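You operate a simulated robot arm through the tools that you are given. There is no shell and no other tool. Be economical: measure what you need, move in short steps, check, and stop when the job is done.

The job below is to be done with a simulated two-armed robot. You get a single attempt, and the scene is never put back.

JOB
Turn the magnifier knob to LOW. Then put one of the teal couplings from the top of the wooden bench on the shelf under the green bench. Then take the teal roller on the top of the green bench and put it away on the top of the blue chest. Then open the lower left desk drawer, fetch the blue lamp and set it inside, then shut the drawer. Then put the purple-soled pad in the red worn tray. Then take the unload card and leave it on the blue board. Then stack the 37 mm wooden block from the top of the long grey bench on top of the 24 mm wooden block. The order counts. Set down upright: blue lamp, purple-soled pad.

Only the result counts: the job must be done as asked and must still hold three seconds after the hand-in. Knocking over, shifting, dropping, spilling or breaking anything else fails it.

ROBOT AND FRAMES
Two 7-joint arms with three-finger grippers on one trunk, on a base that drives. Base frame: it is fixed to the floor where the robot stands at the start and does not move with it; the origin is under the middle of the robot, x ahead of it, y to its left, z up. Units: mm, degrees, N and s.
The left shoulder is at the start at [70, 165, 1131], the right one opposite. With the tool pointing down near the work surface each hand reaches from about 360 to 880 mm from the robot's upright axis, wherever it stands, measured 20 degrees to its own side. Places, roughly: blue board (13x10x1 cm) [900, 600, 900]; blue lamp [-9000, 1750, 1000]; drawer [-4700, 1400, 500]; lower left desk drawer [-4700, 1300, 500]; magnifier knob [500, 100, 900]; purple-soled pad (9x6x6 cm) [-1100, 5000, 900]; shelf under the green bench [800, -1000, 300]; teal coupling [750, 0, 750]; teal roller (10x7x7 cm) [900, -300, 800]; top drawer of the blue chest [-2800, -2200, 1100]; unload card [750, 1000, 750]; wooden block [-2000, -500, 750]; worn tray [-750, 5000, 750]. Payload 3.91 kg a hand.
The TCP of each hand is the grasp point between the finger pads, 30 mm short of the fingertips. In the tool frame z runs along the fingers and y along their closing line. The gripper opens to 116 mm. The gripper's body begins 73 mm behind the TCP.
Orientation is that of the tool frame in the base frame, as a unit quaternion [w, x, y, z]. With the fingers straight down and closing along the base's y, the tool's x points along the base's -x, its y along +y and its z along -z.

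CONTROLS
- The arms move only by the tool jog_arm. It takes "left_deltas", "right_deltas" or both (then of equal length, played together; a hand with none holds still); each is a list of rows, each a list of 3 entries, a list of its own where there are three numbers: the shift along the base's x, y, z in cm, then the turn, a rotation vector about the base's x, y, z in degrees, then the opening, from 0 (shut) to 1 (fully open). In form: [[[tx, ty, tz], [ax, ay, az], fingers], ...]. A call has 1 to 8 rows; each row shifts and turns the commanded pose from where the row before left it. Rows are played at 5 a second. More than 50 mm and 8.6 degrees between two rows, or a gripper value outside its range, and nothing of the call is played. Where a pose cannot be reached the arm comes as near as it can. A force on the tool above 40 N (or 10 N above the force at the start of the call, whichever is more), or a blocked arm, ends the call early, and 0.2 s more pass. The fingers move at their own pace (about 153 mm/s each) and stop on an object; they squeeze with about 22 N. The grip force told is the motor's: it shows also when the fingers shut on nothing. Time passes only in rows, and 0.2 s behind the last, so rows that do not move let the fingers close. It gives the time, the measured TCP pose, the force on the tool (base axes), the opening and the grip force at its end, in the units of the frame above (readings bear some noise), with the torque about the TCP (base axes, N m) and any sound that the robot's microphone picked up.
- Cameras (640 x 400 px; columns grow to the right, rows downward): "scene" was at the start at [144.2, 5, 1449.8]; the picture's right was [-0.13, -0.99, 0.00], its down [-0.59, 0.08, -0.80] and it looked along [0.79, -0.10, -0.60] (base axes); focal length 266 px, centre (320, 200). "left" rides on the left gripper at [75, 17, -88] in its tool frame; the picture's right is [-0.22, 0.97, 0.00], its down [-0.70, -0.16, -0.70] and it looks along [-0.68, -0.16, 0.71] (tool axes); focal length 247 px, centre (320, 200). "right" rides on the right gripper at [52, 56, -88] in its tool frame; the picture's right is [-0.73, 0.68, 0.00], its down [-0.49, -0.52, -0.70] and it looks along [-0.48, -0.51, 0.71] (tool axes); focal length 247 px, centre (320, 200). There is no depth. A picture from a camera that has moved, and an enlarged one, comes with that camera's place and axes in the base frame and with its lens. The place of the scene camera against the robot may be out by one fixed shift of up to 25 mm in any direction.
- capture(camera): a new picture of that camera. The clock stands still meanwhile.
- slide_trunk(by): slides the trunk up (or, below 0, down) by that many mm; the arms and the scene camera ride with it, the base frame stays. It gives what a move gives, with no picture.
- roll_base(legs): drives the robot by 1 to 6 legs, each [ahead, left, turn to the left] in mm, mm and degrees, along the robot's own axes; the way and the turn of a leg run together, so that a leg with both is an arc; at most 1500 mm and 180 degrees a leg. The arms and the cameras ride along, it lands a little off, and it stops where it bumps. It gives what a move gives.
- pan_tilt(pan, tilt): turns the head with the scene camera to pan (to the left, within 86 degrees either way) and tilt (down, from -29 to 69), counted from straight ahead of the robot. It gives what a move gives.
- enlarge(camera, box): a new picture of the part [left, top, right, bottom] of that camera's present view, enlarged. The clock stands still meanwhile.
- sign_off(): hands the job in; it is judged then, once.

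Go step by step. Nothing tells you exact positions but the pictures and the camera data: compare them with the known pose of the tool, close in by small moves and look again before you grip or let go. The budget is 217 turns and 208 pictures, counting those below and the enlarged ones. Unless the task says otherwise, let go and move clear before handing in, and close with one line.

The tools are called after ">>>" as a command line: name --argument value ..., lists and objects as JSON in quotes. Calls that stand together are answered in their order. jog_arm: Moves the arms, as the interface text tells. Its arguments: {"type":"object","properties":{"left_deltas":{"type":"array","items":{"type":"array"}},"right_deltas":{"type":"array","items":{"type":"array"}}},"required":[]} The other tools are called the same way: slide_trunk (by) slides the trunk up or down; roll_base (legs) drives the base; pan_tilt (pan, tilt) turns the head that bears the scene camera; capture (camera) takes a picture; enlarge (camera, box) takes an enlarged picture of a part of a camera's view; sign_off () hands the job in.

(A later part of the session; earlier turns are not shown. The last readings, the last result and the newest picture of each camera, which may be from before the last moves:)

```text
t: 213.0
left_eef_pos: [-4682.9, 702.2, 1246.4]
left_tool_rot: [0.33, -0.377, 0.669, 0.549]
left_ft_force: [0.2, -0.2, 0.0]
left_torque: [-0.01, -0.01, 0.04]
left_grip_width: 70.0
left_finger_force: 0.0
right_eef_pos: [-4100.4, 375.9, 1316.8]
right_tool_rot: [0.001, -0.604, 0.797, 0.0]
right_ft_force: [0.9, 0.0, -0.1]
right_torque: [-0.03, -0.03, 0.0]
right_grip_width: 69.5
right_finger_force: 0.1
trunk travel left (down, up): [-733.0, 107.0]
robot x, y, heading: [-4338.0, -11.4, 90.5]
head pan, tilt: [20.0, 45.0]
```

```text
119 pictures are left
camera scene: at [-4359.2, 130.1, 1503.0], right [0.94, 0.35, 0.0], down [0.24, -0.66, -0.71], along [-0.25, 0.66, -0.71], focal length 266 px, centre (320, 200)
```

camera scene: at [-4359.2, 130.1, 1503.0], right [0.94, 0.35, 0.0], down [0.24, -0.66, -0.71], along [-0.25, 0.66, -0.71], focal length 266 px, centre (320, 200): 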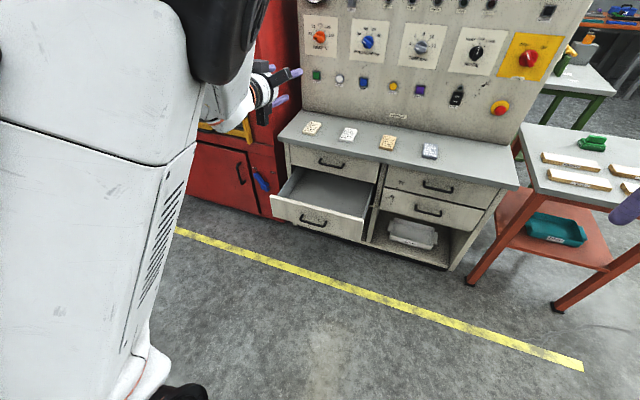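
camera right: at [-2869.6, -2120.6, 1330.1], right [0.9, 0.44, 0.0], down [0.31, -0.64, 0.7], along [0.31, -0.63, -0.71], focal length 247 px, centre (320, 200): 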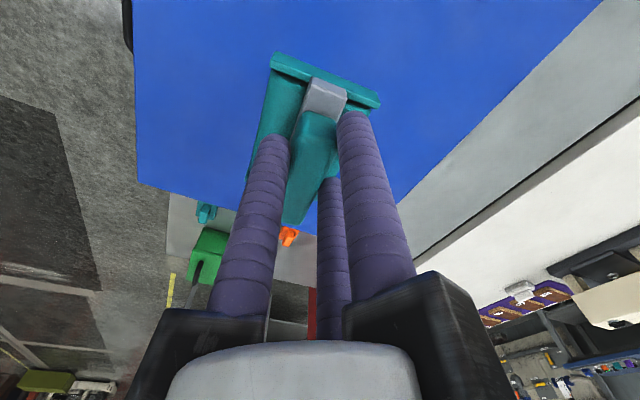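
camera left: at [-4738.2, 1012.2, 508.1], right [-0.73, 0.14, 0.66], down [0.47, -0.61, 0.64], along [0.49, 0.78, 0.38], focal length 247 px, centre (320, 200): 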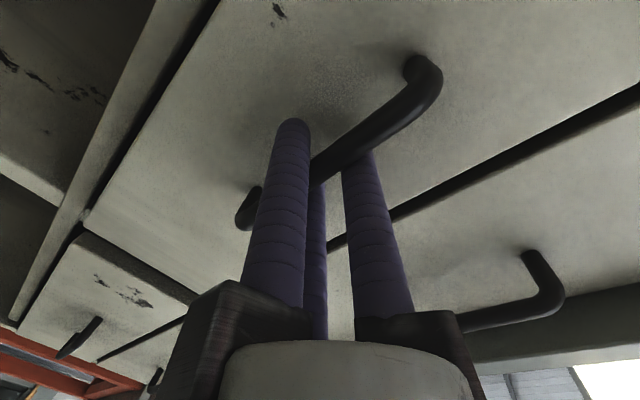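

The drawer is open and empty. I'll restore the left tool to pointing down, then head for the lamp near (−9000, 1750).

>>> jog_arm --left_deltas '[[[0, 0, 0], [-8, 0, 0], 0.8], [[0, 0, 0], [-8, 0, 0], 0.8], [[0, 0, 0], [-8, 0, 0], 0.8], [[0, 0, 0], [-8, 0, 0], 0.8], [[0, 0, 0], [-8, 0, 0], 0.8], [[0, -2, 0], [-8, 0, 0], 0.8], [[0, -2, 0], [-8, 0, 0], 0.8], [[0, -2, 0], [-8, 0, 0], 0.8]]'

>>> jog_arm --left_deltas '[[[0, -2, 0], [-8, 0, 0], 0.8], [[0, -2, 0], [-7.5, 0, 0], 0.8]]'

>>> roll_base --legs '[[0, 0, 90], [1500, 0, 0], [1500, 0, 0]]'

>>> pan_tilt --pan -20 --tilt 15

>>> capture --camera "scene"

```text
t: 214.8
left_eef_pos: [-4684.1, 643.1, 1247.7]
left_tool_rot: [0.079, -0.495, 0.858, 0.111]
left_ft_force: [0.1, 0.5, -0.5]
left_torque: [-0.01, 0.01, 0.04]
left_grip_width: 93.0
left_finger_force: 0.0
right_eef_pos: [-4100.3, 377.3, 1315.7]
right_tool_rot: [0.0, -0.604, 0.797, 0.0]
right_ft_force: [0.5, 1.6, 0.0]
right_torque: [-0.01, 0.02, 0.03]
right_grip_width: 69.9
right_finger_force: 0.0
trunk travel left (down, up): [-733.0, 107.0]
robot x, y, heading: [-4339.8, -12.9, 90.0]
head pan, tilt: [20.0, 45.0]
```

```text
t: 215.4
left_eef_pos: [-4683.1, 603.2, 1247.8]
left_tool_rot: [0.011, -0.501, 0.866, -0.006]
left_ft_force: [0.6, -0.2, -0.3]
left_torque: [-0.01, -0.01, -0.03]
left_grip_width: 92.7
left_finger_force: 0.1
right_eef_pos: [-4101.0, 377.0, 1315.5]
right_tool_rot: [0.0, -0.605, 0.796, -0.001]
right_ft_force: [-0.4, -0.9, 0.1]
right_torque: [-0.02, 0.01, 0.02]
right_grip_width: 69.5
right_finger_force: 0.1
trunk travel left (down, up): [-733.0, 107.0]
robot x, y, heading: [-4336.9, -10.6, 90.1]
head pan, tilt: [20.0, 45.0]
```

```text
t: 233.4
left_eef_pos: [-7883.1, -325.1, 1247.1]
left_tool_rot: [-0.013, 0.965, -0.26, -0.006]
left_ft_force: [0.1, 0.3, 0.3]
left_torque: [-0.01, -0.01, 0.0]
left_grip_width: 92.8
left_finger_force: 0.1
right_eef_pos: [-7654.4, 255.4, 1315.8]
right_tool_rot: [-0.001, 0.99, -0.138, -0.002]
right_ft_force: [0.3, -0.2, -0.4]
right_torque: [0.0, -0.02, -0.01]
right_grip_width: 69.8
right_finger_force: 0.0
trunk travel left (down, up): [-733.0, 107.0]
robot x, y, heading: [-7265.7, 17.9, -180.1]
head pan, tilt: [20.0, 45.0]
```

```text
t: 234.4
left_eef_pos: [-7884.0, -324.4, 1247.1]
left_tool_rot: [-0.013, 0.965, -0.262, -0.006]
left_ft_force: [0.2, -1.0, 0.2]
left_torque: [-0.01, 0.0, -0.02]
left_grip_width: 92.6
left_finger_force: 0.1
right_eef_pos: [-7653.7, 256.3, 1315.3]
right_tool_rot: [0.0, 0.99, -0.138, 0.0]
right_ft_force: [-0.6, -0.5, 0.0]
right_torque: [0.01, 0.02, 0.0]
right_grip_width: 69.6
right_finger_force: 0.0
trunk travel left (down, up): [-733.0, 107.0]
robot x, y, heading: [-7269.1, 14.0, -180.4]
head pan, tilt: [-20.0, 15.0]
```

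```text
118 pictures are left
camera scene: at [-7396.3, 64.2, 1549.6], right [0.34, 0.94, 0.0], down [0.24, -0.09, -0.97], along [-0.91, 0.33, -0.26], focal length 266 px, centre (320, 200)
```

scene: 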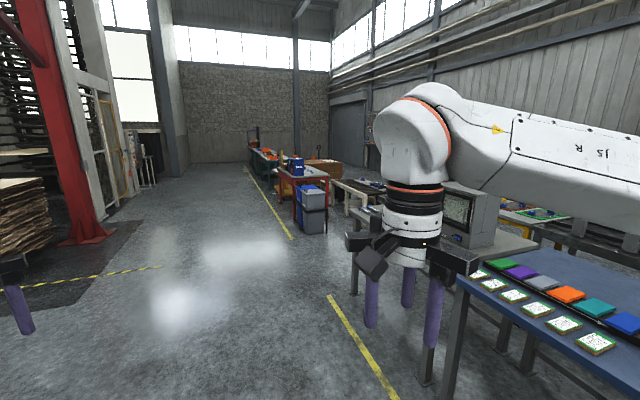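

>>> roll_base --legs '[[1400, 0, 0], [0, 0, -90]]'

>>> pan_tilt --pan 0 --tilt 25

>>> capture --camera "scene"

```text
t: 245.2
left_eef_pos: [-9012.3, 639.7, 1247.4]
left_tool_rot: [0.013, -0.502, 0.865, -0.005]
left_ft_force: [-0.9, -0.3, 0.6]
left_torque: [0.03, -0.01, 0.04]
left_grip_width: 93.0
left_finger_force: 0.0
right_eef_pos: [-8429.7, 417.6, 1316.1]
right_tool_rot: [0.0, -0.606, 0.795, 0.0]
right_ft_force: [0.1, 0.1, 0.0]
right_torque: [0.03, -0.02, -0.01]
right_grip_width: 69.5
right_finger_force: 0.2
trunk travel left (down, up): [-733.0, 107.0]
robot x, y, heading: [-8662.2, 31.6, 90.5]
head pan, tilt: [-20.0, 15.0]
```

```text
t: 246.0
left_eef_pos: [-9012.4, 642.0, 1246.6]
left_tool_rot: [0.012, -0.503, 0.864, -0.004]
left_ft_force: [-0.5, 0.9, 0.3]
left_torque: [0.01, 0.01, -0.02]
left_grip_width: 93.0
left_finger_force: 0.1
right_eef_pos: [-8430.7, 415.6, 1316.8]
right_tool_rot: [0.001, -0.606, 0.795, 0.001]
right_ft_force: [-0.7, -0.4, -0.7]
right_torque: [-0.04, 0.0, -0.02]
right_grip_width: 69.7
right_finger_force: 0.1
trunk travel left (down, up): [-733.0, 107.0]
robot x, y, heading: [-8666.7, 29.5, 90.4]
head pan, tilt: [0.0, 25.0]
```

```text
117 pictures are left
camera scene: at [-8659.7, 185.3, 1533.5], right [1.0, 0.01, 0.0], down [0.0, -0.42, -0.91], along [-0.01, 0.91, -0.42], focal length 266 px, centre (320, 200)
```

scene: 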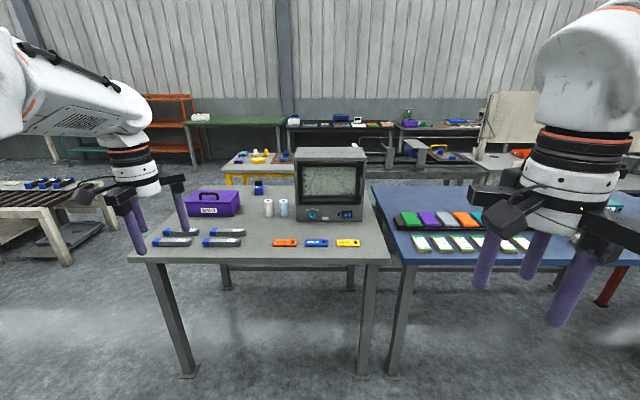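

>>> enlarge --camera "scene" --box '[140, 140, 400, 270]'

>>> enlarge --camera "scene" --box '[235, 170, 305, 225]'

```text
2.46 times, centred on (270, 205) of scene
camera zoom: at [-8659.7, 185.3, 1533.5], right [1.0, 0.01, 0.0], down [0.0, -0.42, -0.91], along [-0.01, 0.91, -0.42], focal length 656 px, centre (443, 188)
```

zoom: 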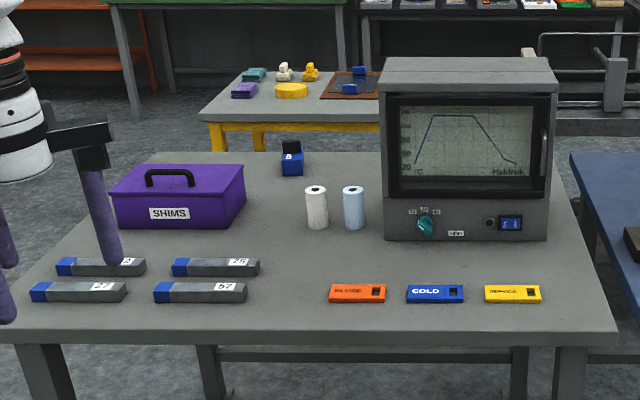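

```text
7.27 times, centred on (270, 198) of scene
camera zoom: at [-8659.7, 185.3, 1533.5], right [1.0, 0.01, 0.0], down [0.0, -0.42, -0.91], along [-0.01, 0.91, -0.42], focal length 1938 px, centre (684, 218)
```

zoom: 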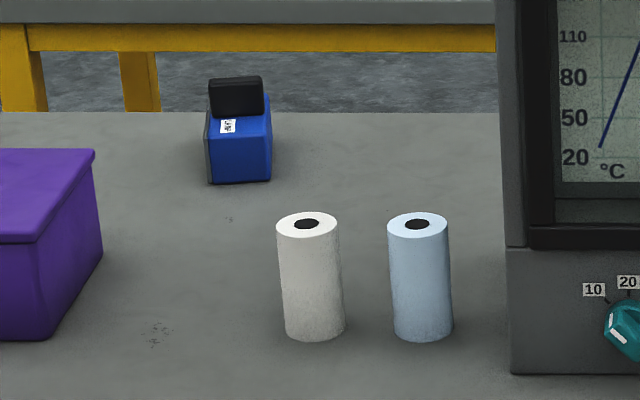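

The blue lamp seems to be the blue box with the black head at the back left of the table, about (−9040, 1650). I'll go round to the table's left front corner to reach it.

>>> roll_base --legs '[[0, 1060, 0], [850, 0, 0], [0, 0, -50]]'

>>> pan_tilt --pan 10 --tilt 35

>>> capture --camera "scene"

```text
t: 257.8
left_eef_pos: [-9468.1, 1537.0, 1246.8]
left_tool_rot: [0.01, -0.095, 0.995, -0.009]
left_ft_force: [-0.1, -0.1, -0.6]
left_torque: [-0.03, -0.01, -0.03]
left_grip_width: 93.0
left_finger_force: 0.0
right_eef_pos: [-9260.7, 949.8, 1315.4]
right_tool_rot: [0.001, -0.217, 0.976, 0.001]
right_ft_force: [-0.8, -0.1, -0.5]
right_torque: [0.02, 0.02, 0.02]
right_grip_width: 69.6
right_finger_force: 0.1
trunk travel left (down, up): [-733.0, 107.0]
robot x, y, heading: [-9711.3, 878.1, 41.0]
head pan, tilt: [0.0, 25.0]
```

```text
t: 258.5
left_eef_pos: [-9468.6, 1537.2, 1247.4]
left_tool_rot: [0.01, -0.094, 0.995, -0.01]
left_ft_force: [0.3, -0.7, -0.3]
left_torque: [0.01, 0.02, 0.0]
left_grip_width: 92.6
left_finger_force: 0.1
right_eef_pos: [-9259.3, 948.9, 1315.4]
right_tool_rot: [0.0, -0.217, 0.976, -0.001]
right_ft_force: [-1.0, -0.3, 0.4]
right_torque: [-0.02, 0.01, 0.03]
right_grip_width: 69.6
right_finger_force: 0.0
trunk travel left (down, up): [-733.0, 107.0]
robot x, y, heading: [-9711.0, 876.3, 41.0]
head pan, tilt: [10.0, 35.0]
```

```text
114 pictures are left
camera scene: at [-9610.0, 993.0, 1517.8], right [0.78, -0.63, 0.0], down [-0.36, -0.45, -0.82], along [0.52, 0.64, -0.57], focal length 266 px, centre (320, 200)
```

scene: 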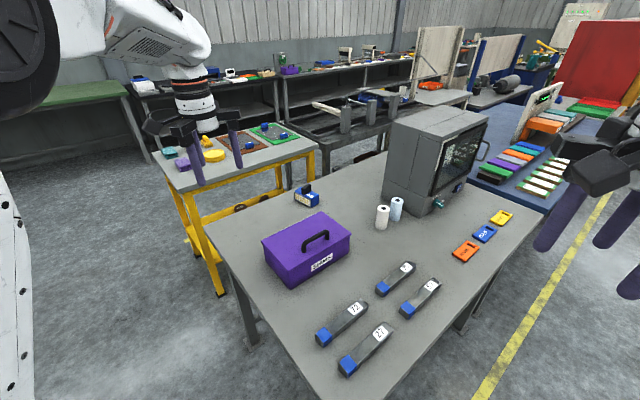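

Two views put the lamp base at (−9063, 1733, 855). I'll roll up along the table's left side and face it with the left hand.

>>> roll_base --legs '[[318, 413, 0], [0, 0, -31]]'

>>> capture --camera "scene"

>>> capture --camera "left"

```text
t: 263.1
left_eef_pos: [-9191.2, 1832.6, 1247.7]
left_tool_rot: [0.006, 0.174, 0.985, -0.012]
left_ft_force: [0.0, 0.2, -0.7]
left_torque: [0.01, 0.02, -0.01]
left_grip_width: 92.9
left_finger_force: 0.1
right_eef_pos: [-9314.1, 1220.3, 1316.2]
right_tool_rot: [0.001, 0.049, 0.999, 0.0]
right_ft_force: [0.9, 0.1, 0.1]
right_torque: [-0.03, -0.02, -0.03]
right_grip_width: 69.5
right_finger_force: 0.1
trunk travel left (down, up): [-733.0, 107.0]
robot x, y, heading: [-9739.8, 1385.9, 10.2]
head pan, tilt: [10.0, 35.0]
```

```text
113 pictures are left
camera scene: at [-9599.2, 1443.9, 1517.7], right [0.34, -0.94, 0.0], down [-0.54, -0.2, -0.82], along [0.77, 0.28, -0.57], focal length 266 px, centre (320, 200)
```

scene: 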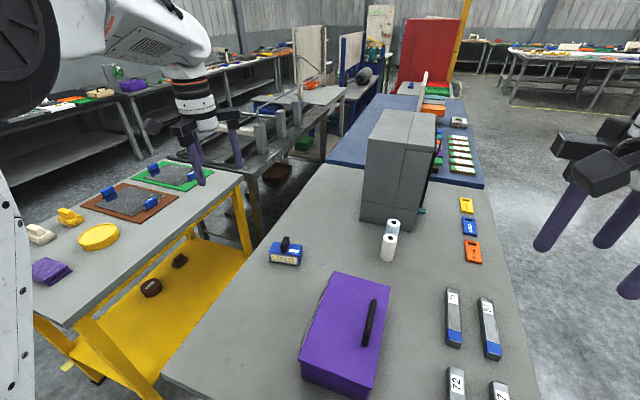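

```text
112 pictures are left
camera left: at [-9256.5, 1876.9, 1336.4], right [0.54, 0.84, -0.02], down [0.59, -0.37, 0.71], along [0.59, -0.4, -0.7], focal length 247 px, centre (320, 200)
```

left: 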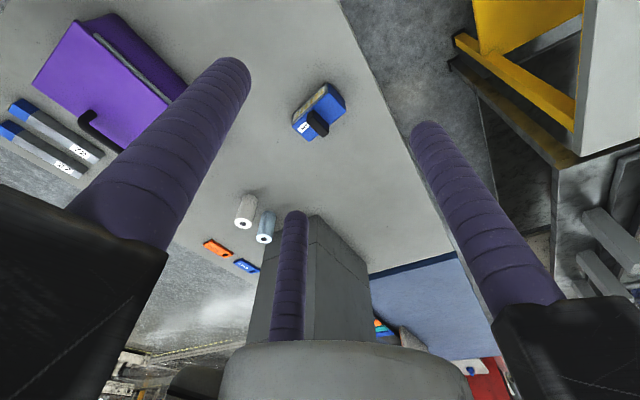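

>>> enlarge --camera "scene" --box '[250, 220, 320, 280]'

>>> enlarge --camera "left" --box '[270, 70, 370, 150]'

```text
6.67 times, centred on (285, 250) of scene
camera zoom: at [-9599.2, 1443.9, 1517.7], right [0.34, -0.94, 0.0], down [-0.54, -0.2, -0.82], along [0.77, 0.28, -0.57], focal length 1776 px, centre (553, -133)
```

zoom: 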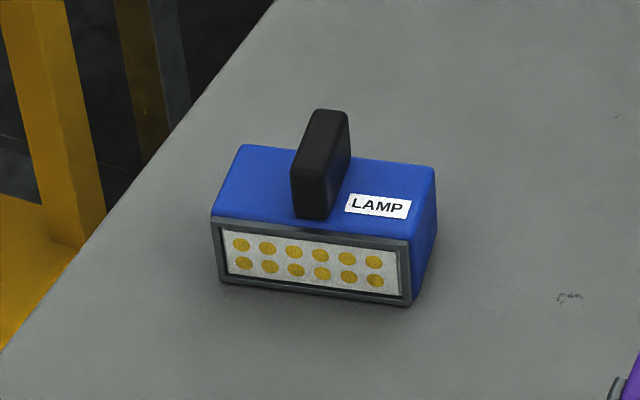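

```text
5.00 times, centred on (320, 110) of left
camera zoom: at [-9256.5, 1876.9, 1336.4], right [0.54, 0.84, -0.02], down [0.59, -0.37, 0.71], along [0.59, -0.4, -0.7], focal length 1235 px, centre (320, 650)
```

zoom: 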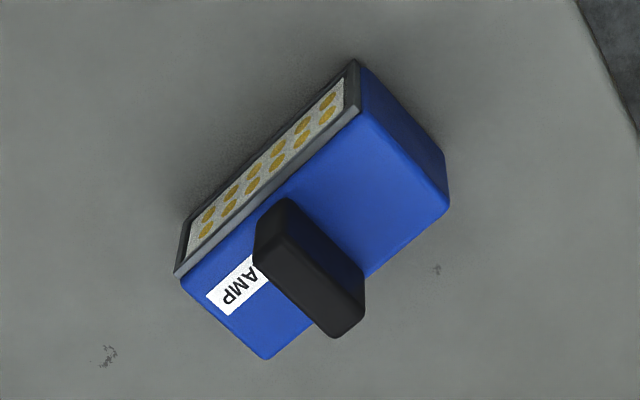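

It is labelled LAMP: a blue box with a black handle bar on top, axis about 8° from x. I'll move above the handle with the fingers lined up across it.

>>> jog_arm --left_deltas '[[[2, -1.5, -3], [1.5, 0.5, 7], 0.8], [[2, -1.5, -3.5], [0, 0, 7], 0.8], [[2, -1.5, -3.5], [0, 0, 7], 0.8], [[2, -1.5, -3.5], [0, 0, 8], 0.7], [[1.5, -1, -3.5], [0, 0, 0], 0.7], [[1.3, -1, -2], [0, 0, 0], 0.7]]'

>>> capture --camera "left"

>>> enlarge --camera "scene" --box '[180, 120, 360, 300]'

```text
t: 264.5
left_eef_pos: [-9080.5, 1754.3, 1054.9]
left_tool_rot: [0.001, -0.08, 0.997, 0.001]
left_ft_force: [0.1, 0.1, 0.0]
left_torque: [0.02, 0.02, -0.02]
left_grip_width: 81.0
left_finger_force: 0.2
right_eef_pos: [-9313.8, 1219.5, 1315.7]
right_tool_rot: [0.0, 0.05, 0.999, 0.0]
right_ft_force: [0.0, 0.4, 1.0]
right_torque: [0.03, -0.02, -0.01]
right_grip_width: 69.4
right_finger_force: 0.0
trunk travel left (down, up): [-733.0, 107.0]
robot x, y, heading: [-9740.4, 1386.5, 10.4]
head pan, tilt: [10.0, 35.0]
```

```text
109 pictures are left
camera left: at [-9157.7, 1759.9, 1145.5], right [0.07, 1.0, 0.0], down [0.71, -0.05, 0.7], along [0.7, -0.05, -0.71], focal length 247 px, centre (320, 200)
```

left: 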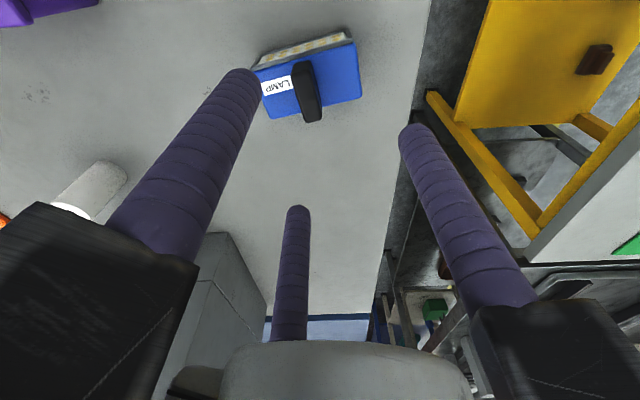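

```text
2.22 times, centred on (270, 210) of scene
camera zoom: at [-9598.3, 1443.5, 1517.7], right [0.34, -0.94, 0.0], down [-0.54, -0.2, -0.82], along [0.77, 0.28, -0.57], focal length 592 px, centre (431, 178)
```

zoom: 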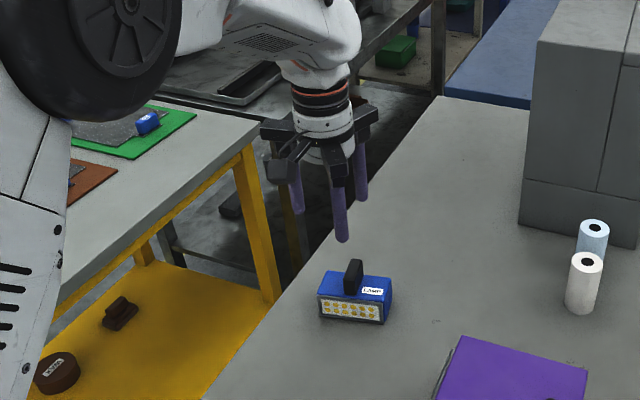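

>>> enlarge --camera "left" --box '[240, 20, 380, 140]'

```text
3.33 times, centred on (310, 80) of left
camera zoom: at [-9157.7, 1759.9, 1145.5], right [0.07, 1.0, 0.0], down [0.71, -0.05, 0.7], along [0.7, -0.05, -0.71], focal length 823 px, centre (353, 600)
```

zoom: 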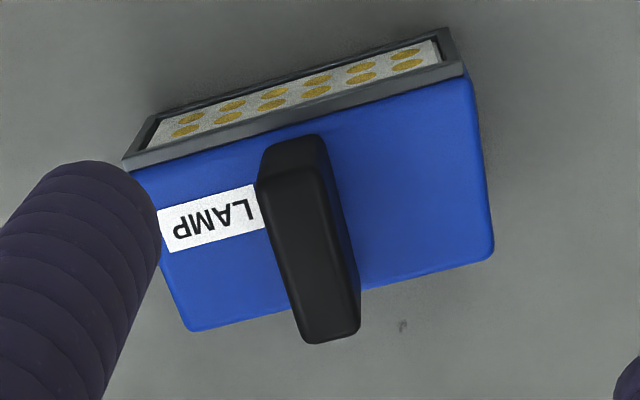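

>>> jog_arm --left_deltas '[[[1.0, -1.4, -3], [0, 0, 0], 0.6], [[0, 0, -3], [0, 0, 0], 0.5], [[0, 0, 0], [0, 0, 0], 0.5]]'

>>> capture --camera "left"

>>> enlarge --camera "scene" --box '[230, 180, 340, 280]'

```text
t: 265.3
left_eef_pos: [-9071.2, 1735.7, 996.5]
left_tool_rot: [0.001, -0.079, 0.997, 0.001]
left_ft_force: [-0.5, -0.4, 0.5]
left_torque: [0.0, 0.0, -0.02]
left_grip_width: 58.0
left_finger_force: 0.1
right_eef_pos: [-9314.6, 1220.4, 1316.5]
right_tool_rot: [0.001, 0.049, 0.999, 0.0]
right_ft_force: [0.3, 0.1, -0.1]
right_torque: [-0.01, -0.07, -0.01]
right_grip_width: 69.7
right_finger_force: 0.0
trunk travel left (down, up): [-733.0, 107.0]
robot x, y, heading: [-9740.2, 1392.5, 10.4]
head pan, tilt: [10.0, 35.0]
```

```text
106 pictures are left
camera left: at [-9147.7, 1741.2, 1087.7], right [0.07, 1.0, 0.0], down [0.71, -0.05, 0.7], along [0.7, -0.05, -0.71], focal length 247 px, centre (320, 200)
```

left: 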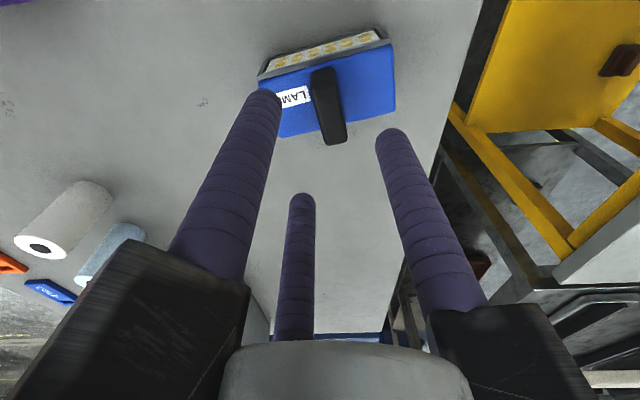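

```text
4.00 times, centred on (285, 230) of scene
camera zoom: at [-9600.2, 1443.4, 1517.8], right [0.34, -0.94, 0.0], down [-0.54, -0.2, -0.82], along [0.77, 0.28, -0.57], focal length 1066 px, centre (460, 80)
```

zoom: 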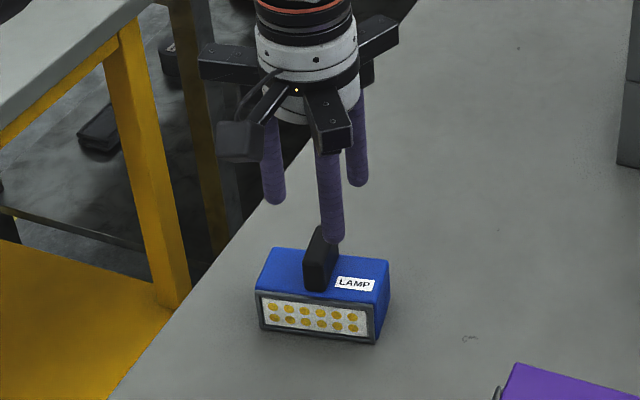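

>>> jog_arm --left_deltas '[[[0.2, 0.1, -3.5], [0, 0, 0], 0.5], [[0, 0, -3], [0, 0, 0], 0.5], [[0, 0, 0], [0, 0, 0], 0.5]]'

>>> capture --camera "left"

>>> enlarge --camera "scene" --box '[230, 180, 340, 280]'

```text
t: 266.1
left_eef_pos: [-9068.8, 1739.0, 931.2]
left_tool_rot: [0.001, -0.079, 0.997, 0.001]
left_ft_force: [-1.1, -0.4, 0.2]
left_torque: [0.01, -0.01, 0.0]
left_grip_width: 57.9
left_finger_force: 0.1
right_eef_pos: [-9315.8, 1218.6, 1316.1]
right_tool_rot: [0.0, 0.049, 0.999, -0.001]
right_ft_force: [-0.2, -0.8, -0.2]
right_torque: [0.02, -0.03, 0.03]
right_grip_width: 69.4
right_finger_force: 0.0
trunk travel left (down, up): [-733.0, 107.0]
robot x, y, heading: [-9737.4, 1386.8, 10.4]
head pan, tilt: [10.0, 35.0]
```

```text
104 pictures are left
camera left: at [-9145.6, 1745.3, 1022.7], right [0.07, 1.0, 0.0], down [0.71, -0.05, 0.7], along [0.7, -0.05, -0.71], focal length 247 px, centre (320, 200)
```

left: 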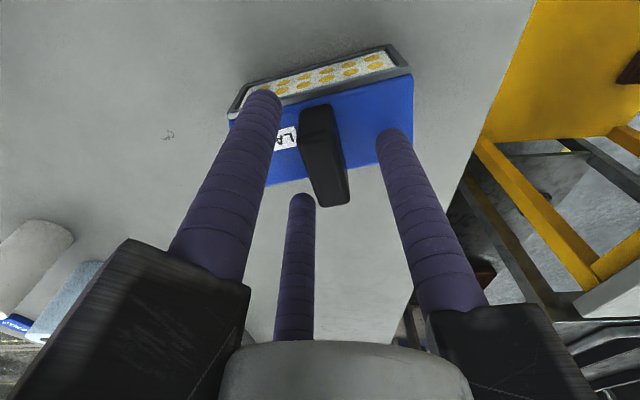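

```text
4.00 times, centred on (285, 230) of scene
camera zoom: at [-9599.7, 1443.1, 1517.8], right [0.34, -0.94, 0.0], down [-0.54, -0.2, -0.82], along [0.77, 0.28, -0.57], focal length 1066 px, centre (460, 80)
```

zoom: 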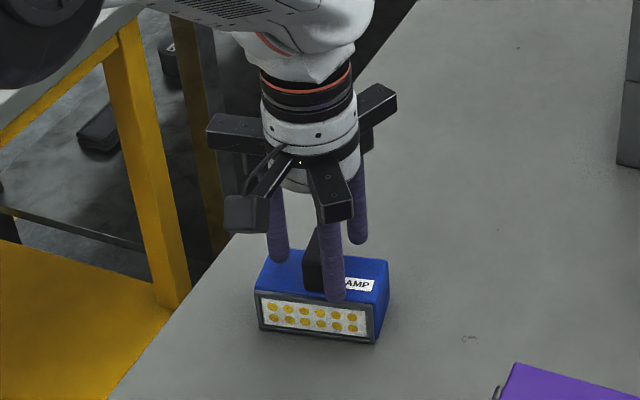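

>>> jog_arm --left_deltas '[[[0, 0, -1.0], [0, 0, 0], 0.5], [[0, 0, 0], [0, 0, 0], 0.3], [[0, 0, 0], [0, 0, 0], 0], [[0, 0, 0], [0, 0, 0], 0]]'

>>> capture --camera "left"

```text
t: 267.1
left_eef_pos: [-9069.4, 1738.4, 925.2]
left_tool_rot: [0.004, -0.078, 0.997, 0.001]
left_ft_force: [11.8, 0.0, 30.6]
left_torque: [-0.2, 0.16, 0.16]
left_grip_width: 28.3
left_finger_force: 21.9
right_eef_pos: [-9315.5, 1217.7, 1318.1]
right_tool_rot: [0.001, 0.051, 0.999, 0.002]
right_ft_force: [0.4, 0.2, 0.0]
right_torque: [-0.03, 0.02, -0.01]
right_grip_width: 69.8
right_finger_force: 0.1
trunk travel left (down, up): [-733.0, 107.0]
robot x, y, heading: [-9739.6, 1386.1, 10.3]
head pan, tilt: [10.0, 35.0]
```

```text
102 pictures are left
camera left: at [-9146.5, 1744.0, 1016.0], right [0.07, 1.0, 0.0], down [0.71, -0.05, 0.71], along [0.7, -0.05, -0.71], focal length 247 px, centre (320, 200)
```

left: 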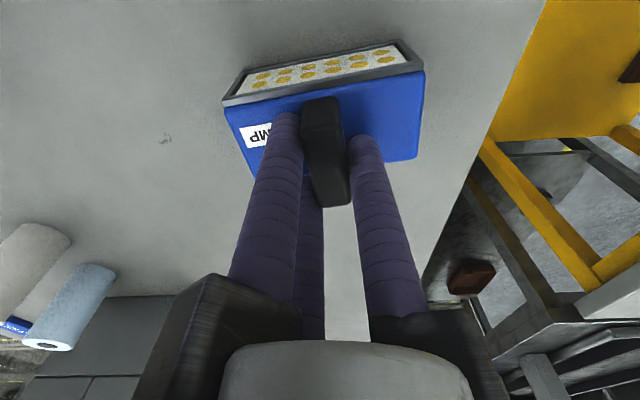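

Gripped on the handle, with the tips resting on the lamp's top. I'll lift and check.

>>> jog_arm --left_deltas '[[[0, 0, 0.6], [0, 0, 0], 0], [[0, 0, 2], [0, 0, 0], 0], [[0, 0, 4], [0, 0, 0], 0], [[0, 0, 4.5], [0, 0, 0], 0], [[0, 0, 4.5], [0, 0, 0], 0], [[0, 0, 4.5], [0, 0, 0], 0]]'

>>> capture --camera "left"

>>> enlarge --camera "scene" --box '[190, 100, 370, 280]'

```text
t: 268.5
left_eef_pos: [-9072.8, 1741.6, 1122.6]
left_tool_rot: [0.0, -0.078, 0.997, 0.001]
left_ft_force: [-0.9, -0.2, -2.5]
left_torque: [0.01, -0.09, 0.0]
left_grip_width: 22.5
left_finger_force: 21.7
right_eef_pos: [-9315.2, 1220.6, 1316.8]
right_tool_rot: [0.001, 0.049, 0.999, 0.0]
right_ft_force: [-0.1, 0.2, -0.3]
right_torque: [-0.01, -0.02, 0.0]
right_grip_width: 69.6
right_finger_force: 0.0
trunk travel left (down, up): [-733.0, 107.0]
robot x, y, heading: [-9736.3, 1390.2, 9.9]
head pan, tilt: [10.0, 35.0]
```

```text
101 pictures are left
camera left: at [-9149.2, 1747.0, 1213.6], right [0.07, 1.0, 0.0], down [0.71, -0.05, 0.7], along [0.7, -0.05, -0.71], focal length 247 px, centre (320, 200)
```

left: 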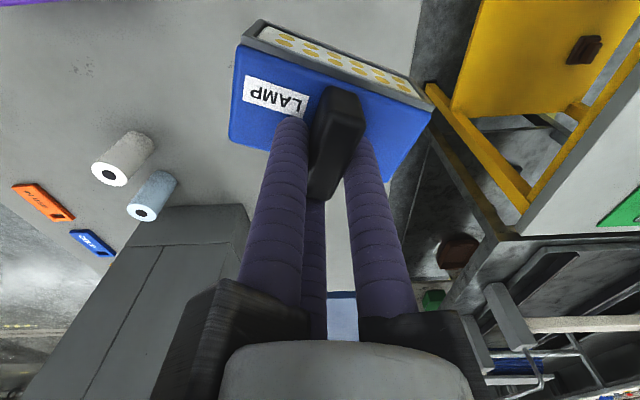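

```text
2.22 times, centred on (280, 190) of scene
camera zoom: at [-9600.5, 1443.1, 1517.8], right [0.34, -0.94, 0.0], down [-0.54, -0.2, -0.82], along [0.77, 0.28, -0.57], focal length 592 px, centre (409, 222)
```

zoom: 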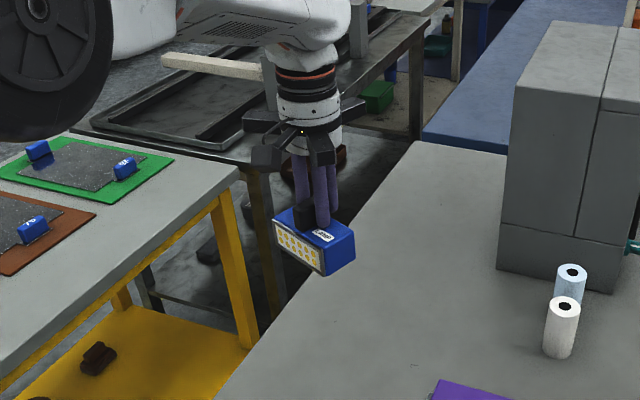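

>>> enlarge --camera "left" --box '[220, 10, 440, 210]'

```text
2.00 times, centred on (330, 110) of left
camera zoom: at [-9149.2, 1747.0, 1213.6], right [0.07, 1.0, 0.0], down [0.71, -0.05, 0.7], along [0.7, -0.05, -0.71], focal length 494 px, centre (300, 380)
```

zoom: 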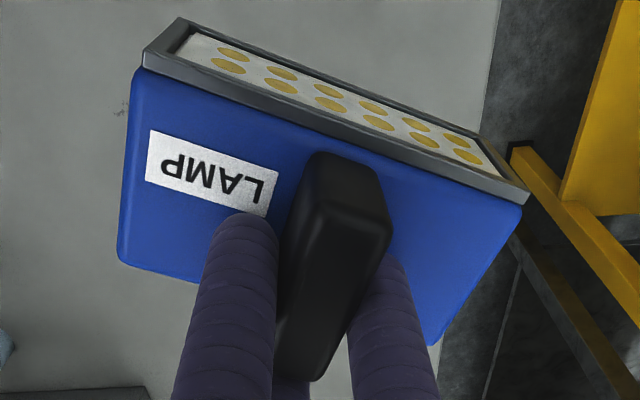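

The lamp has turned in the grip but is now wedged between all three fingers and level. I'll lift higher, pull it in and carry it gently back to the drawer.

>>> jog_arm --left_deltas '[[[0, 0, 4], [0, 0, 0], 0], [[-1, 0, 4], [0, 0, 0], 0], [[-3, -1, 2], [0, 0, 0], 0], [[-4, -1, 0], [0, 0, 0], 0], [[-4, -1, 0], [0, 0, 0], 0]]'

>>> roll_base --legs '[[-260, -1379, 0], [0, 0, -10], [1500, 0, 0], [1500, 0, 0], [1500, 0, 0]]'

>>> capture --camera "left"

```text
t: 269.7
left_eef_pos: [-9193.4, 1709.8, 1221.1]
left_tool_rot: [0.002, -0.077, 0.997, 0.001]
left_ft_force: [-0.4, -0.2, -2.7]
left_torque: [0.01, -0.03, 0.0]
left_grip_width: 22.7
left_finger_force: 21.6
right_eef_pos: [-9317.0, 1220.5, 1318.1]
right_tool_rot: [0.002, 0.049, 0.999, -0.001]
right_ft_force: [-0.6, 0.0, -0.1]
right_torque: [0.04, -0.04, 0.0]
right_grip_width: 69.3
right_finger_force: 0.0
trunk travel left (down, up): [-733.0, 107.0]
robot x, y, heading: [-9740.6, 1386.4, 10.1]
head pan, tilt: [10.0, 35.0]
```

```text
t: 298.2
left_eef_pos: [-4671.2, 275.7, 1219.8]
left_tool_rot: [0.001, 0.021, 1.0, 0.0]
left_ft_force: [0.4, -0.3, -2.7]
left_torque: [-0.04, -0.07, -0.04]
left_grip_width: 22.8
left_finger_force: 21.1
right_eef_pos: [-4888.0, -180.5, 1315.7]
right_tool_rot: [0.001, 0.149, 0.989, -0.001]
right_ft_force: [0.3, 0.4, 0.0]
right_torque: [0.02, 0.0, -0.01]
right_grip_width: 69.4
right_finger_force: 0.0
trunk travel left (down, up): [-733.0, 107.0]
robot x, y, heading: [-5268.7, 69.2, -1.4]
head pan, tilt: [10.0, 35.0]
```

```text
98 pictures are left
camera left: at [-4744.6, 296.6, 1311.2], right [0.27, 0.96, 0.0], down [0.69, -0.19, 0.7], along [0.68, -0.18, -0.71], focal length 247 px, centre (320, 200)
```

left: 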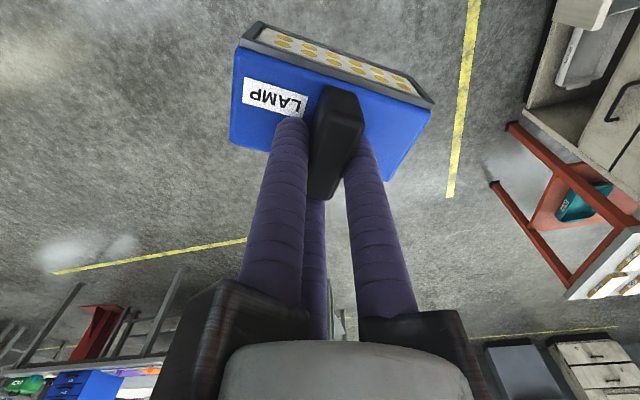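

>>> roll_base --legs '[[793, 0, 0], [0, 0, 91.4]]'

>>> slide_trunk --by -350

>>> pan_tilt --pan 15 --tilt 40

>>> capture --camera "scene"

>>> capture --camera "left"

```text
t: 306.3
left_eef_pos: [-4671.1, 647.1, 1220.7]
left_tool_rot: [-0.002, -0.679, 0.734, 0.0]
left_ft_force: [0.7, 0.1, -2.1]
left_torque: [0.01, -0.03, -0.02]
left_grip_width: 22.5
left_finger_force: 22.1
right_eef_pos: [-4222.3, 415.4, 1315.6]
right_tool_rot: [0.0, -0.581, 0.814, 0.0]
right_ft_force: [0.1, 1.1, -0.4]
right_torque: [-0.03, 0.02, -0.02]
right_grip_width: 69.5
right_finger_force: 0.0
trunk travel left (down, up): [-733.0, 107.0]
robot x, y, heading: [-4483.2, 41.7, 86.7]
head pan, tilt: [10.0, 35.0]
```

```text
t: 309.7
left_eef_pos: [-4670.9, 646.3, 870.6]
left_tool_rot: [0.0, -0.68, 0.734, 0.001]
left_ft_force: [0.2, 0.7, -2.3]
left_torque: [0.04, -0.03, -0.04]
left_grip_width: 22.5
left_finger_force: 22.1
right_eef_pos: [-4222.6, 415.4, 965.5]
right_tool_rot: [0.0, -0.58, 0.814, 0.0]
right_ft_force: [-0.5, 0.0, 0.0]
right_torque: [0.0, -0.03, 0.01]
right_grip_width: 69.6
right_finger_force: 0.0
trunk travel left (down, up): [-383.0, 457.0]
robot x, y, heading: [-4483.1, 39.8, 86.8]
head pan, tilt: [10.0, 35.0]
```

```text
t: 310.4
left_eef_pos: [-4671.7, 647.5, 870.5]
left_tool_rot: [-0.001, -0.679, 0.734, 0.001]
left_ft_force: [0.8, -0.2, -3.0]
left_torque: [0.03, 0.0, -0.01]
left_grip_width: 22.4
left_finger_force: 22.2
right_eef_pos: [-4221.4, 415.2, 965.7]
right_tool_rot: [0.0, -0.58, 0.815, 0.0]
right_ft_force: [0.6, 0.0, -0.7]
right_torque: [0.02, 0.02, -0.02]
right_grip_width: 69.6
right_finger_force: 0.0
trunk travel left (down, up): [-383.0, 457.0]
robot x, y, heading: [-4481.0, 39.1, 86.6]
head pan, tilt: [15.0, 40.0]
```

```text
97 pictures are left
camera scene: at [-4490.3, 189.6, 1160.1], right [0.98, 0.2, 0.0], down [0.13, -0.63, -0.77], along [-0.16, 0.75, -0.64], focal length 266 px, centre (320, 200)
```

scene: 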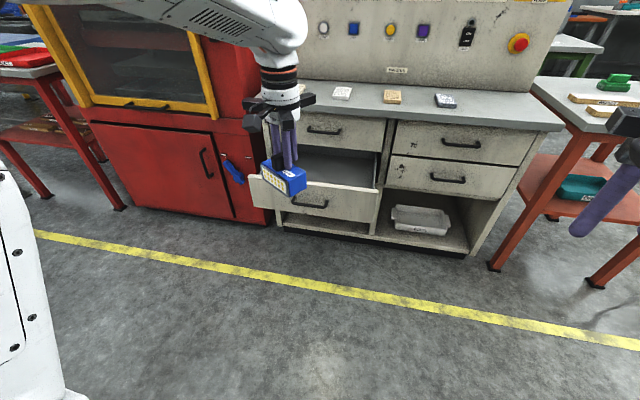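

```text
96 pictures are left
camera left: at [-4693.3, 573.7, 961.1], right [-0.95, 0.3, 0.0], down [0.21, 0.68, 0.7], along [0.21, 0.67, -0.71], focal length 247 px, centre (320, 200)
```

left: 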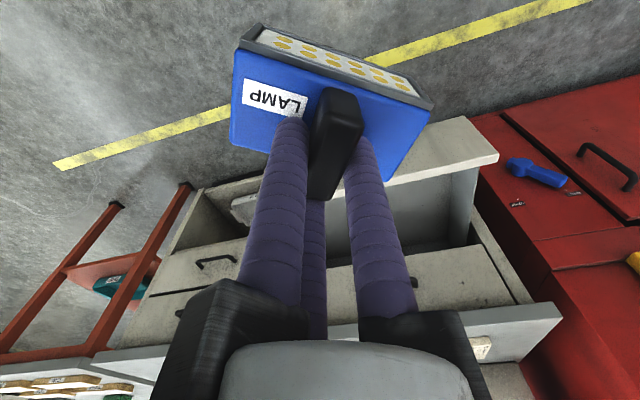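

>>> roll_base --legs '[[333, 40, 0]]'

>>> capture --camera "left"

>>> capture --camera "scene"

```text
t: 312.6
left_eef_pos: [-4688.0, 985.6, 870.3]
left_tool_rot: [-0.001, -0.677, 0.736, 0.0]
left_ft_force: [-0.2, -0.3, -1.9]
left_torque: [0.01, -0.03, 0.01]
left_grip_width: 22.3
left_finger_force: 21.6
right_eef_pos: [-4242.3, 748.7, 965.9]
right_tool_rot: [0.0, -0.578, 0.816, 0.0]
right_ft_force: [0.4, 0.6, 0.1]
right_torque: [0.0, -0.02, -0.04]
right_grip_width: 69.8
right_finger_force: 0.1
trunk travel left (down, up): [-383.0, 457.0]
robot x, y, heading: [-4505.8, 374.4, 86.1]
head pan, tilt: [15.0, 40.0]
```

```text
95 pictures are left
camera left: at [-4711.5, 911.9, 960.6], right [-0.95, 0.3, 0.0], down [0.22, 0.68, 0.7], along [0.21, 0.67, -0.71], focal length 247 px, centre (320, 200)
```

left: 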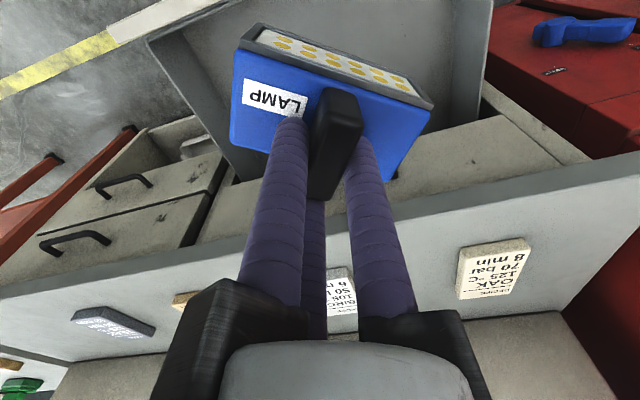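

```text
94 pictures are left
camera scene: at [-4511.6, 526.4, 1160.0], right [0.98, 0.2, 0.0], down [0.13, -0.63, -0.77], along [-0.15, 0.75, -0.64], focal length 266 px, centre (320, 200)
```

scene: 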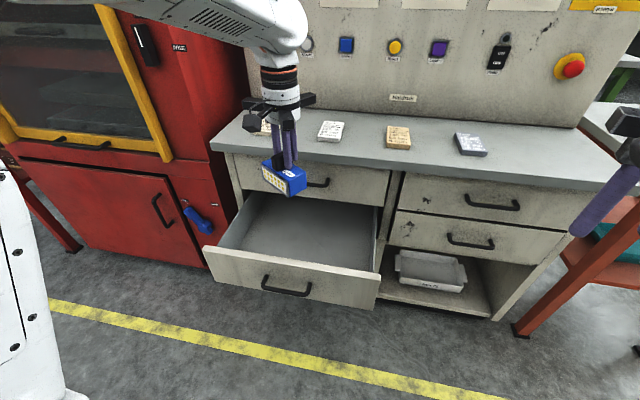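

>>> jog_arm --left_deltas '[[[0, -1.5, 0], [0, 0, 0], 0]]'

>>> slide_trunk --by -220

>>> capture --camera "left"

>>> capture --camera "scene"

```text
t: 313.0
left_eef_pos: [-4687.6, 968.1, 871.1]
left_tool_rot: [0.0, -0.676, 0.737, 0.002]
left_ft_force: [-0.2, -0.2, -2.8]
left_torque: [0.05, 0.0, -0.03]
left_grip_width: 22.7
left_finger_force: 22.0
right_eef_pos: [-4242.5, 748.2, 966.6]
right_tool_rot: [0.0, -0.577, 0.817, 0.001]
right_ft_force: [0.2, -0.5, -0.2]
right_torque: [0.03, 0.0, -0.01]
right_grip_width: 69.4
right_finger_force: 0.0
trunk travel left (down, up): [-383.0, 457.0]
robot x, y, heading: [-4504.1, 372.1, 86.5]
head pan, tilt: [15.0, 40.0]
```

```text
t: 315.3
left_eef_pos: [-4688.7, 968.9, 653.1]
left_tool_rot: [0.001, -0.676, 0.737, 0.002]
left_ft_force: [-3.4, 1.6, 9.9]
left_torque: [-0.57, 0.0, -0.08]
left_grip_width: 22.5
left_finger_force: 22.1
right_eef_pos: [-4243.5, 747.6, 747.2]
right_tool_rot: [0.0, -0.577, 0.817, 0.001]
right_ft_force: [-0.3, -1.0, 0.4]
right_torque: [-0.01, 0.0, -0.02]
right_grip_width: 69.8
right_finger_force: 0.1
trunk travel left (down, up): [-163.0, 677.0]
robot x, y, heading: [-4507.8, 374.9, 86.3]
head pan, tilt: [15.0, 40.0]
```

```text
93 pictures are left
camera left: at [-4711.5, 895.9, 743.3], right [-0.95, 0.3, 0.0], down [0.22, 0.68, 0.7], along [0.21, 0.67, -0.71], focal length 247 px, centre (320, 200)
```

left: 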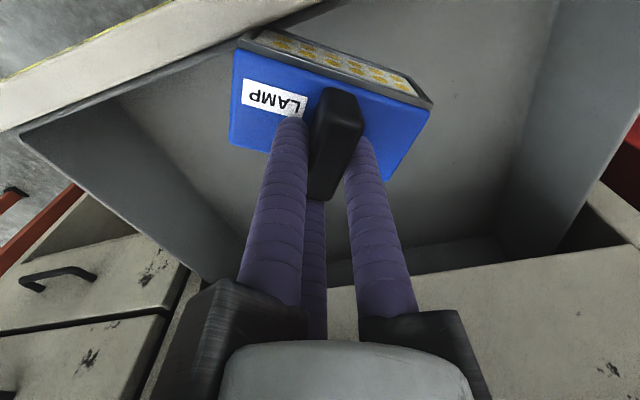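

```text
92 pictures are left
camera scene: at [-4511.5, 524.8, 940.5], right [0.98, 0.2, 0.0], down [0.13, -0.63, -0.77], along [-0.15, 0.75, -0.64], focal length 266 px, centre (320, 200)
```

scene: 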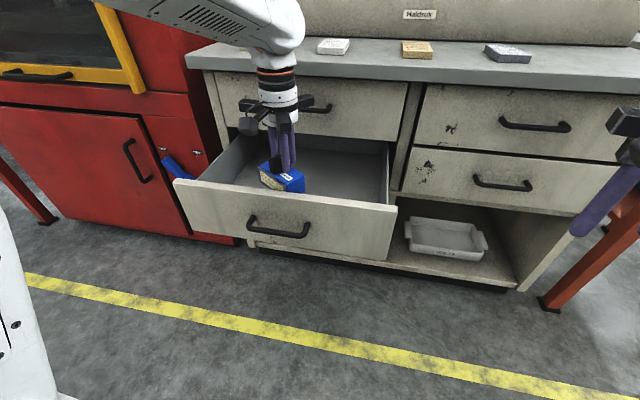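

Something touches: the lamp's front corner is at the drawer's front panel. I'll raise it, shift it back by 40 mm and lower again.

>>> jog_arm --left_deltas '[[[0, 0, 3], [0, 0, 0], 0], [[0, 0, 2], [0, 0, 0], 0], [[0, 3.5, 0], [0, 0, 0], 0], [[0, 0, 0], [0, 0, 0], 0]]'

>>> capture --camera "left"

>>> enlarge --camera "scene" --box '[180, 50, 400, 250]'

```text
t: 316.3
left_eef_pos: [-4688.7, 1006.3, 701.2]
left_tool_rot: [0.0, -0.677, 0.736, 0.0]
left_ft_force: [0.2, -0.1, -1.8]
left_torque: [0.02, -0.01, -0.02]
left_grip_width: 22.4
left_finger_force: 21.6
right_eef_pos: [-4241.8, 747.4, 746.5]
right_tool_rot: [0.0, -0.577, 0.817, 0.0]
right_ft_force: [0.2, -0.2, 0.1]
right_torque: [0.0, -0.02, 0.0]
right_grip_width: 69.7
right_finger_force: 0.1
trunk travel left (down, up): [-163.0, 677.0]
robot x, y, heading: [-4501.8, 374.7, 86.6]
head pan, tilt: [15.0, 40.0]
```

```text
91 pictures are left
camera left: at [-4712.3, 934.0, 792.7], right [-0.95, 0.3, 0.0], down [0.22, 0.68, 0.7], along [0.21, 0.67, -0.71], focal length 247 px, centre (320, 200)
```

left: 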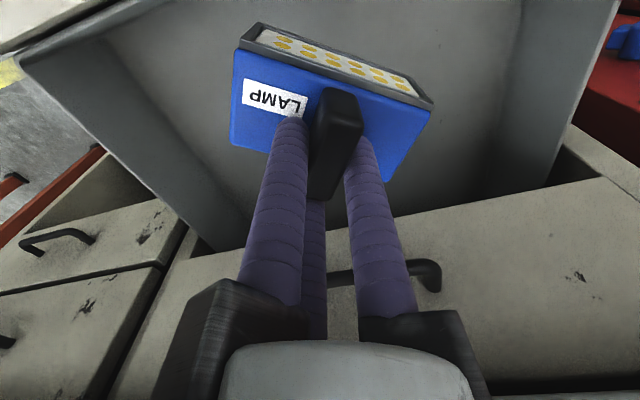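

```text
2.00 times, centred on (290, 150) of scene
camera zoom: at [-4511.6, 525.5, 940.1], right [0.98, 0.2, 0.0], down [0.13, -0.63, -0.77], along [-0.15, 0.75, -0.64], focal length 533 px, centre (380, 300)
```

zoom: 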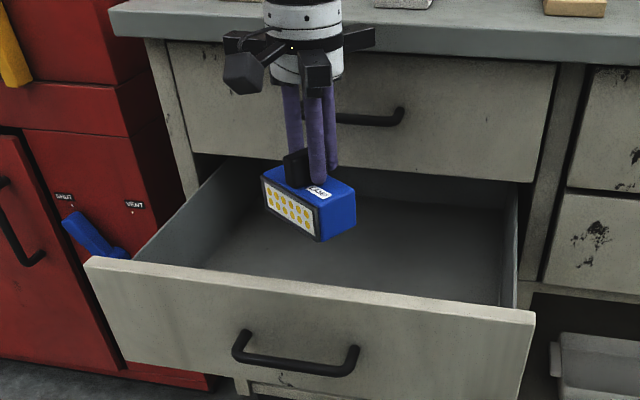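

>>> jog_arm --left_deltas '[[[0, 0, -3], [0, 0, 0], 0], [[0, 0, -3], [0, 0, 0], 0], [[0, 0, -3], [0, 0, 0], 0], [[0, 0, -1], [0, 0, 0], 0]]'

>>> capture --camera "left"

>>> enlarge --camera "scene" --box '[180, 50, 400, 250]'

```text
t: 317.3
left_eef_pos: [-4689.3, 1002.5, 598.3]
left_tool_rot: [-0.001, -0.677, 0.736, 0.0]
left_ft_force: [0.6, -0.6, -2.8]
left_torque: [-0.01, 0.01, -0.01]
left_grip_width: 22.7
left_finger_force: 21.9
right_eef_pos: [-4242.0, 748.9, 746.3]
right_tool_rot: [0.001, -0.578, 0.816, 0.001]
right_ft_force: [-1.2, 0.1, -1.1]
right_torque: [0.03, 0.0, 0.0]
right_grip_width: 69.9
right_finger_force: 0.0
trunk travel left (down, up): [-163.0, 677.0]
robot x, y, heading: [-4505.1, 377.0, 86.5]
head pan, tilt: [15.0, 40.0]
```

```text
89 pictures are left
camera left: at [-4711.9, 930.7, 689.7], right [-0.95, 0.31, 0.0], down [0.22, 0.68, 0.7], along [0.21, 0.67, -0.71], focal length 247 px, centre (320, 200)
```

left: 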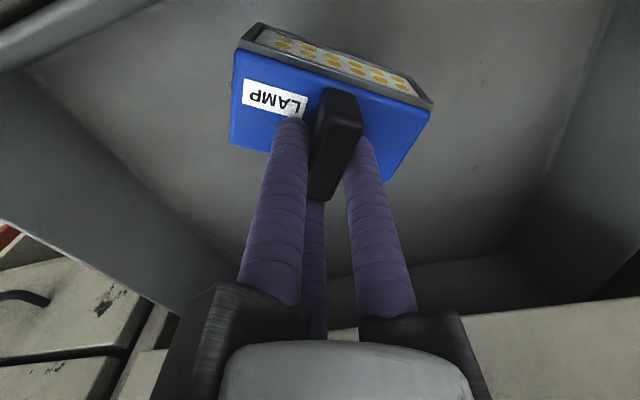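

```text
2.00 times, centred on (290, 150) of scene
camera zoom: at [-4511.6, 525.7, 940.1], right [0.98, 0.2, 0.0], down [0.13, -0.63, -0.77], along [-0.15, 0.75, -0.64], focal length 533 px, centre (380, 300)
```

zoom: 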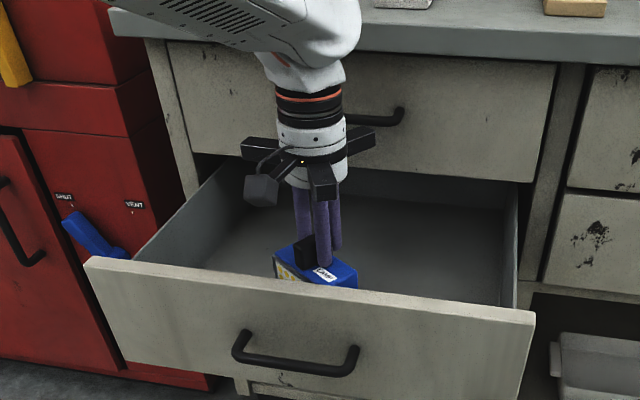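

>>> jog_arm --left_deltas '[[[0, 0, -1.5], [0, 0, 0], 0], [[0, 0, -0.7], [0, 0, 0], 0], [[0, 0, 0], [0, 0, 0], 0]]'

```text
t: 318.1
left_eef_pos: [-4688.4, 1004.3, 579.6]
left_tool_rot: [0.0, -0.677, 0.736, 0.0]
left_ft_force: [0.6, 0.4, -3.2]
left_torque: [0.0, -0.04, 0.03]
left_grip_width: 22.4
left_finger_force: 22.4
right_eef_pos: [-4241.0, 747.9, 745.5]
right_tool_rot: [0.0, -0.577, 0.817, 0.001]
right_ft_force: [0.8, 0.0, 0.1]
right_torque: [0.02, 0.01, 0.03]
right_grip_width: 69.3
right_finger_force: 0.1
trunk travel left (down, up): [-163.0, 677.0]
robot x, y, heading: [-4504.6, 377.4, 86.4]
head pan, tilt: [15.0, 40.0]
```

>>> jog_arm --left_deltas '[[[0, 0, -0.7], [0, 0, 0], 0], [[0, 0, -0.6], [0, 0, 0], 0], [[0, 0, 0], [0, 0, 0], 0]]'

```text
t: 318.9
left_eef_pos: [-4689.8, 1003.3, 565.0]
left_tool_rot: [-0.001, -0.678, 0.735, 0.001]
left_ft_force: [0.1, -0.9, -1.9]
left_torque: [0.02, -0.03, 0.04]
left_grip_width: 22.7
left_finger_force: 22.1
right_eef_pos: [-4241.7, 748.6, 745.7]
right_tool_rot: [0.001, -0.577, 0.817, 0.0]
right_ft_force: [-0.5, -1.1, 0.2]
right_torque: [-0.01, 0.03, 0.0]
right_grip_width: 69.5
right_finger_force: 0.0
trunk travel left (down, up): [-163.0, 677.0]
robot x, y, heading: [-4506.8, 377.0, 86.3]
head pan, tilt: [15.0, 40.0]
```

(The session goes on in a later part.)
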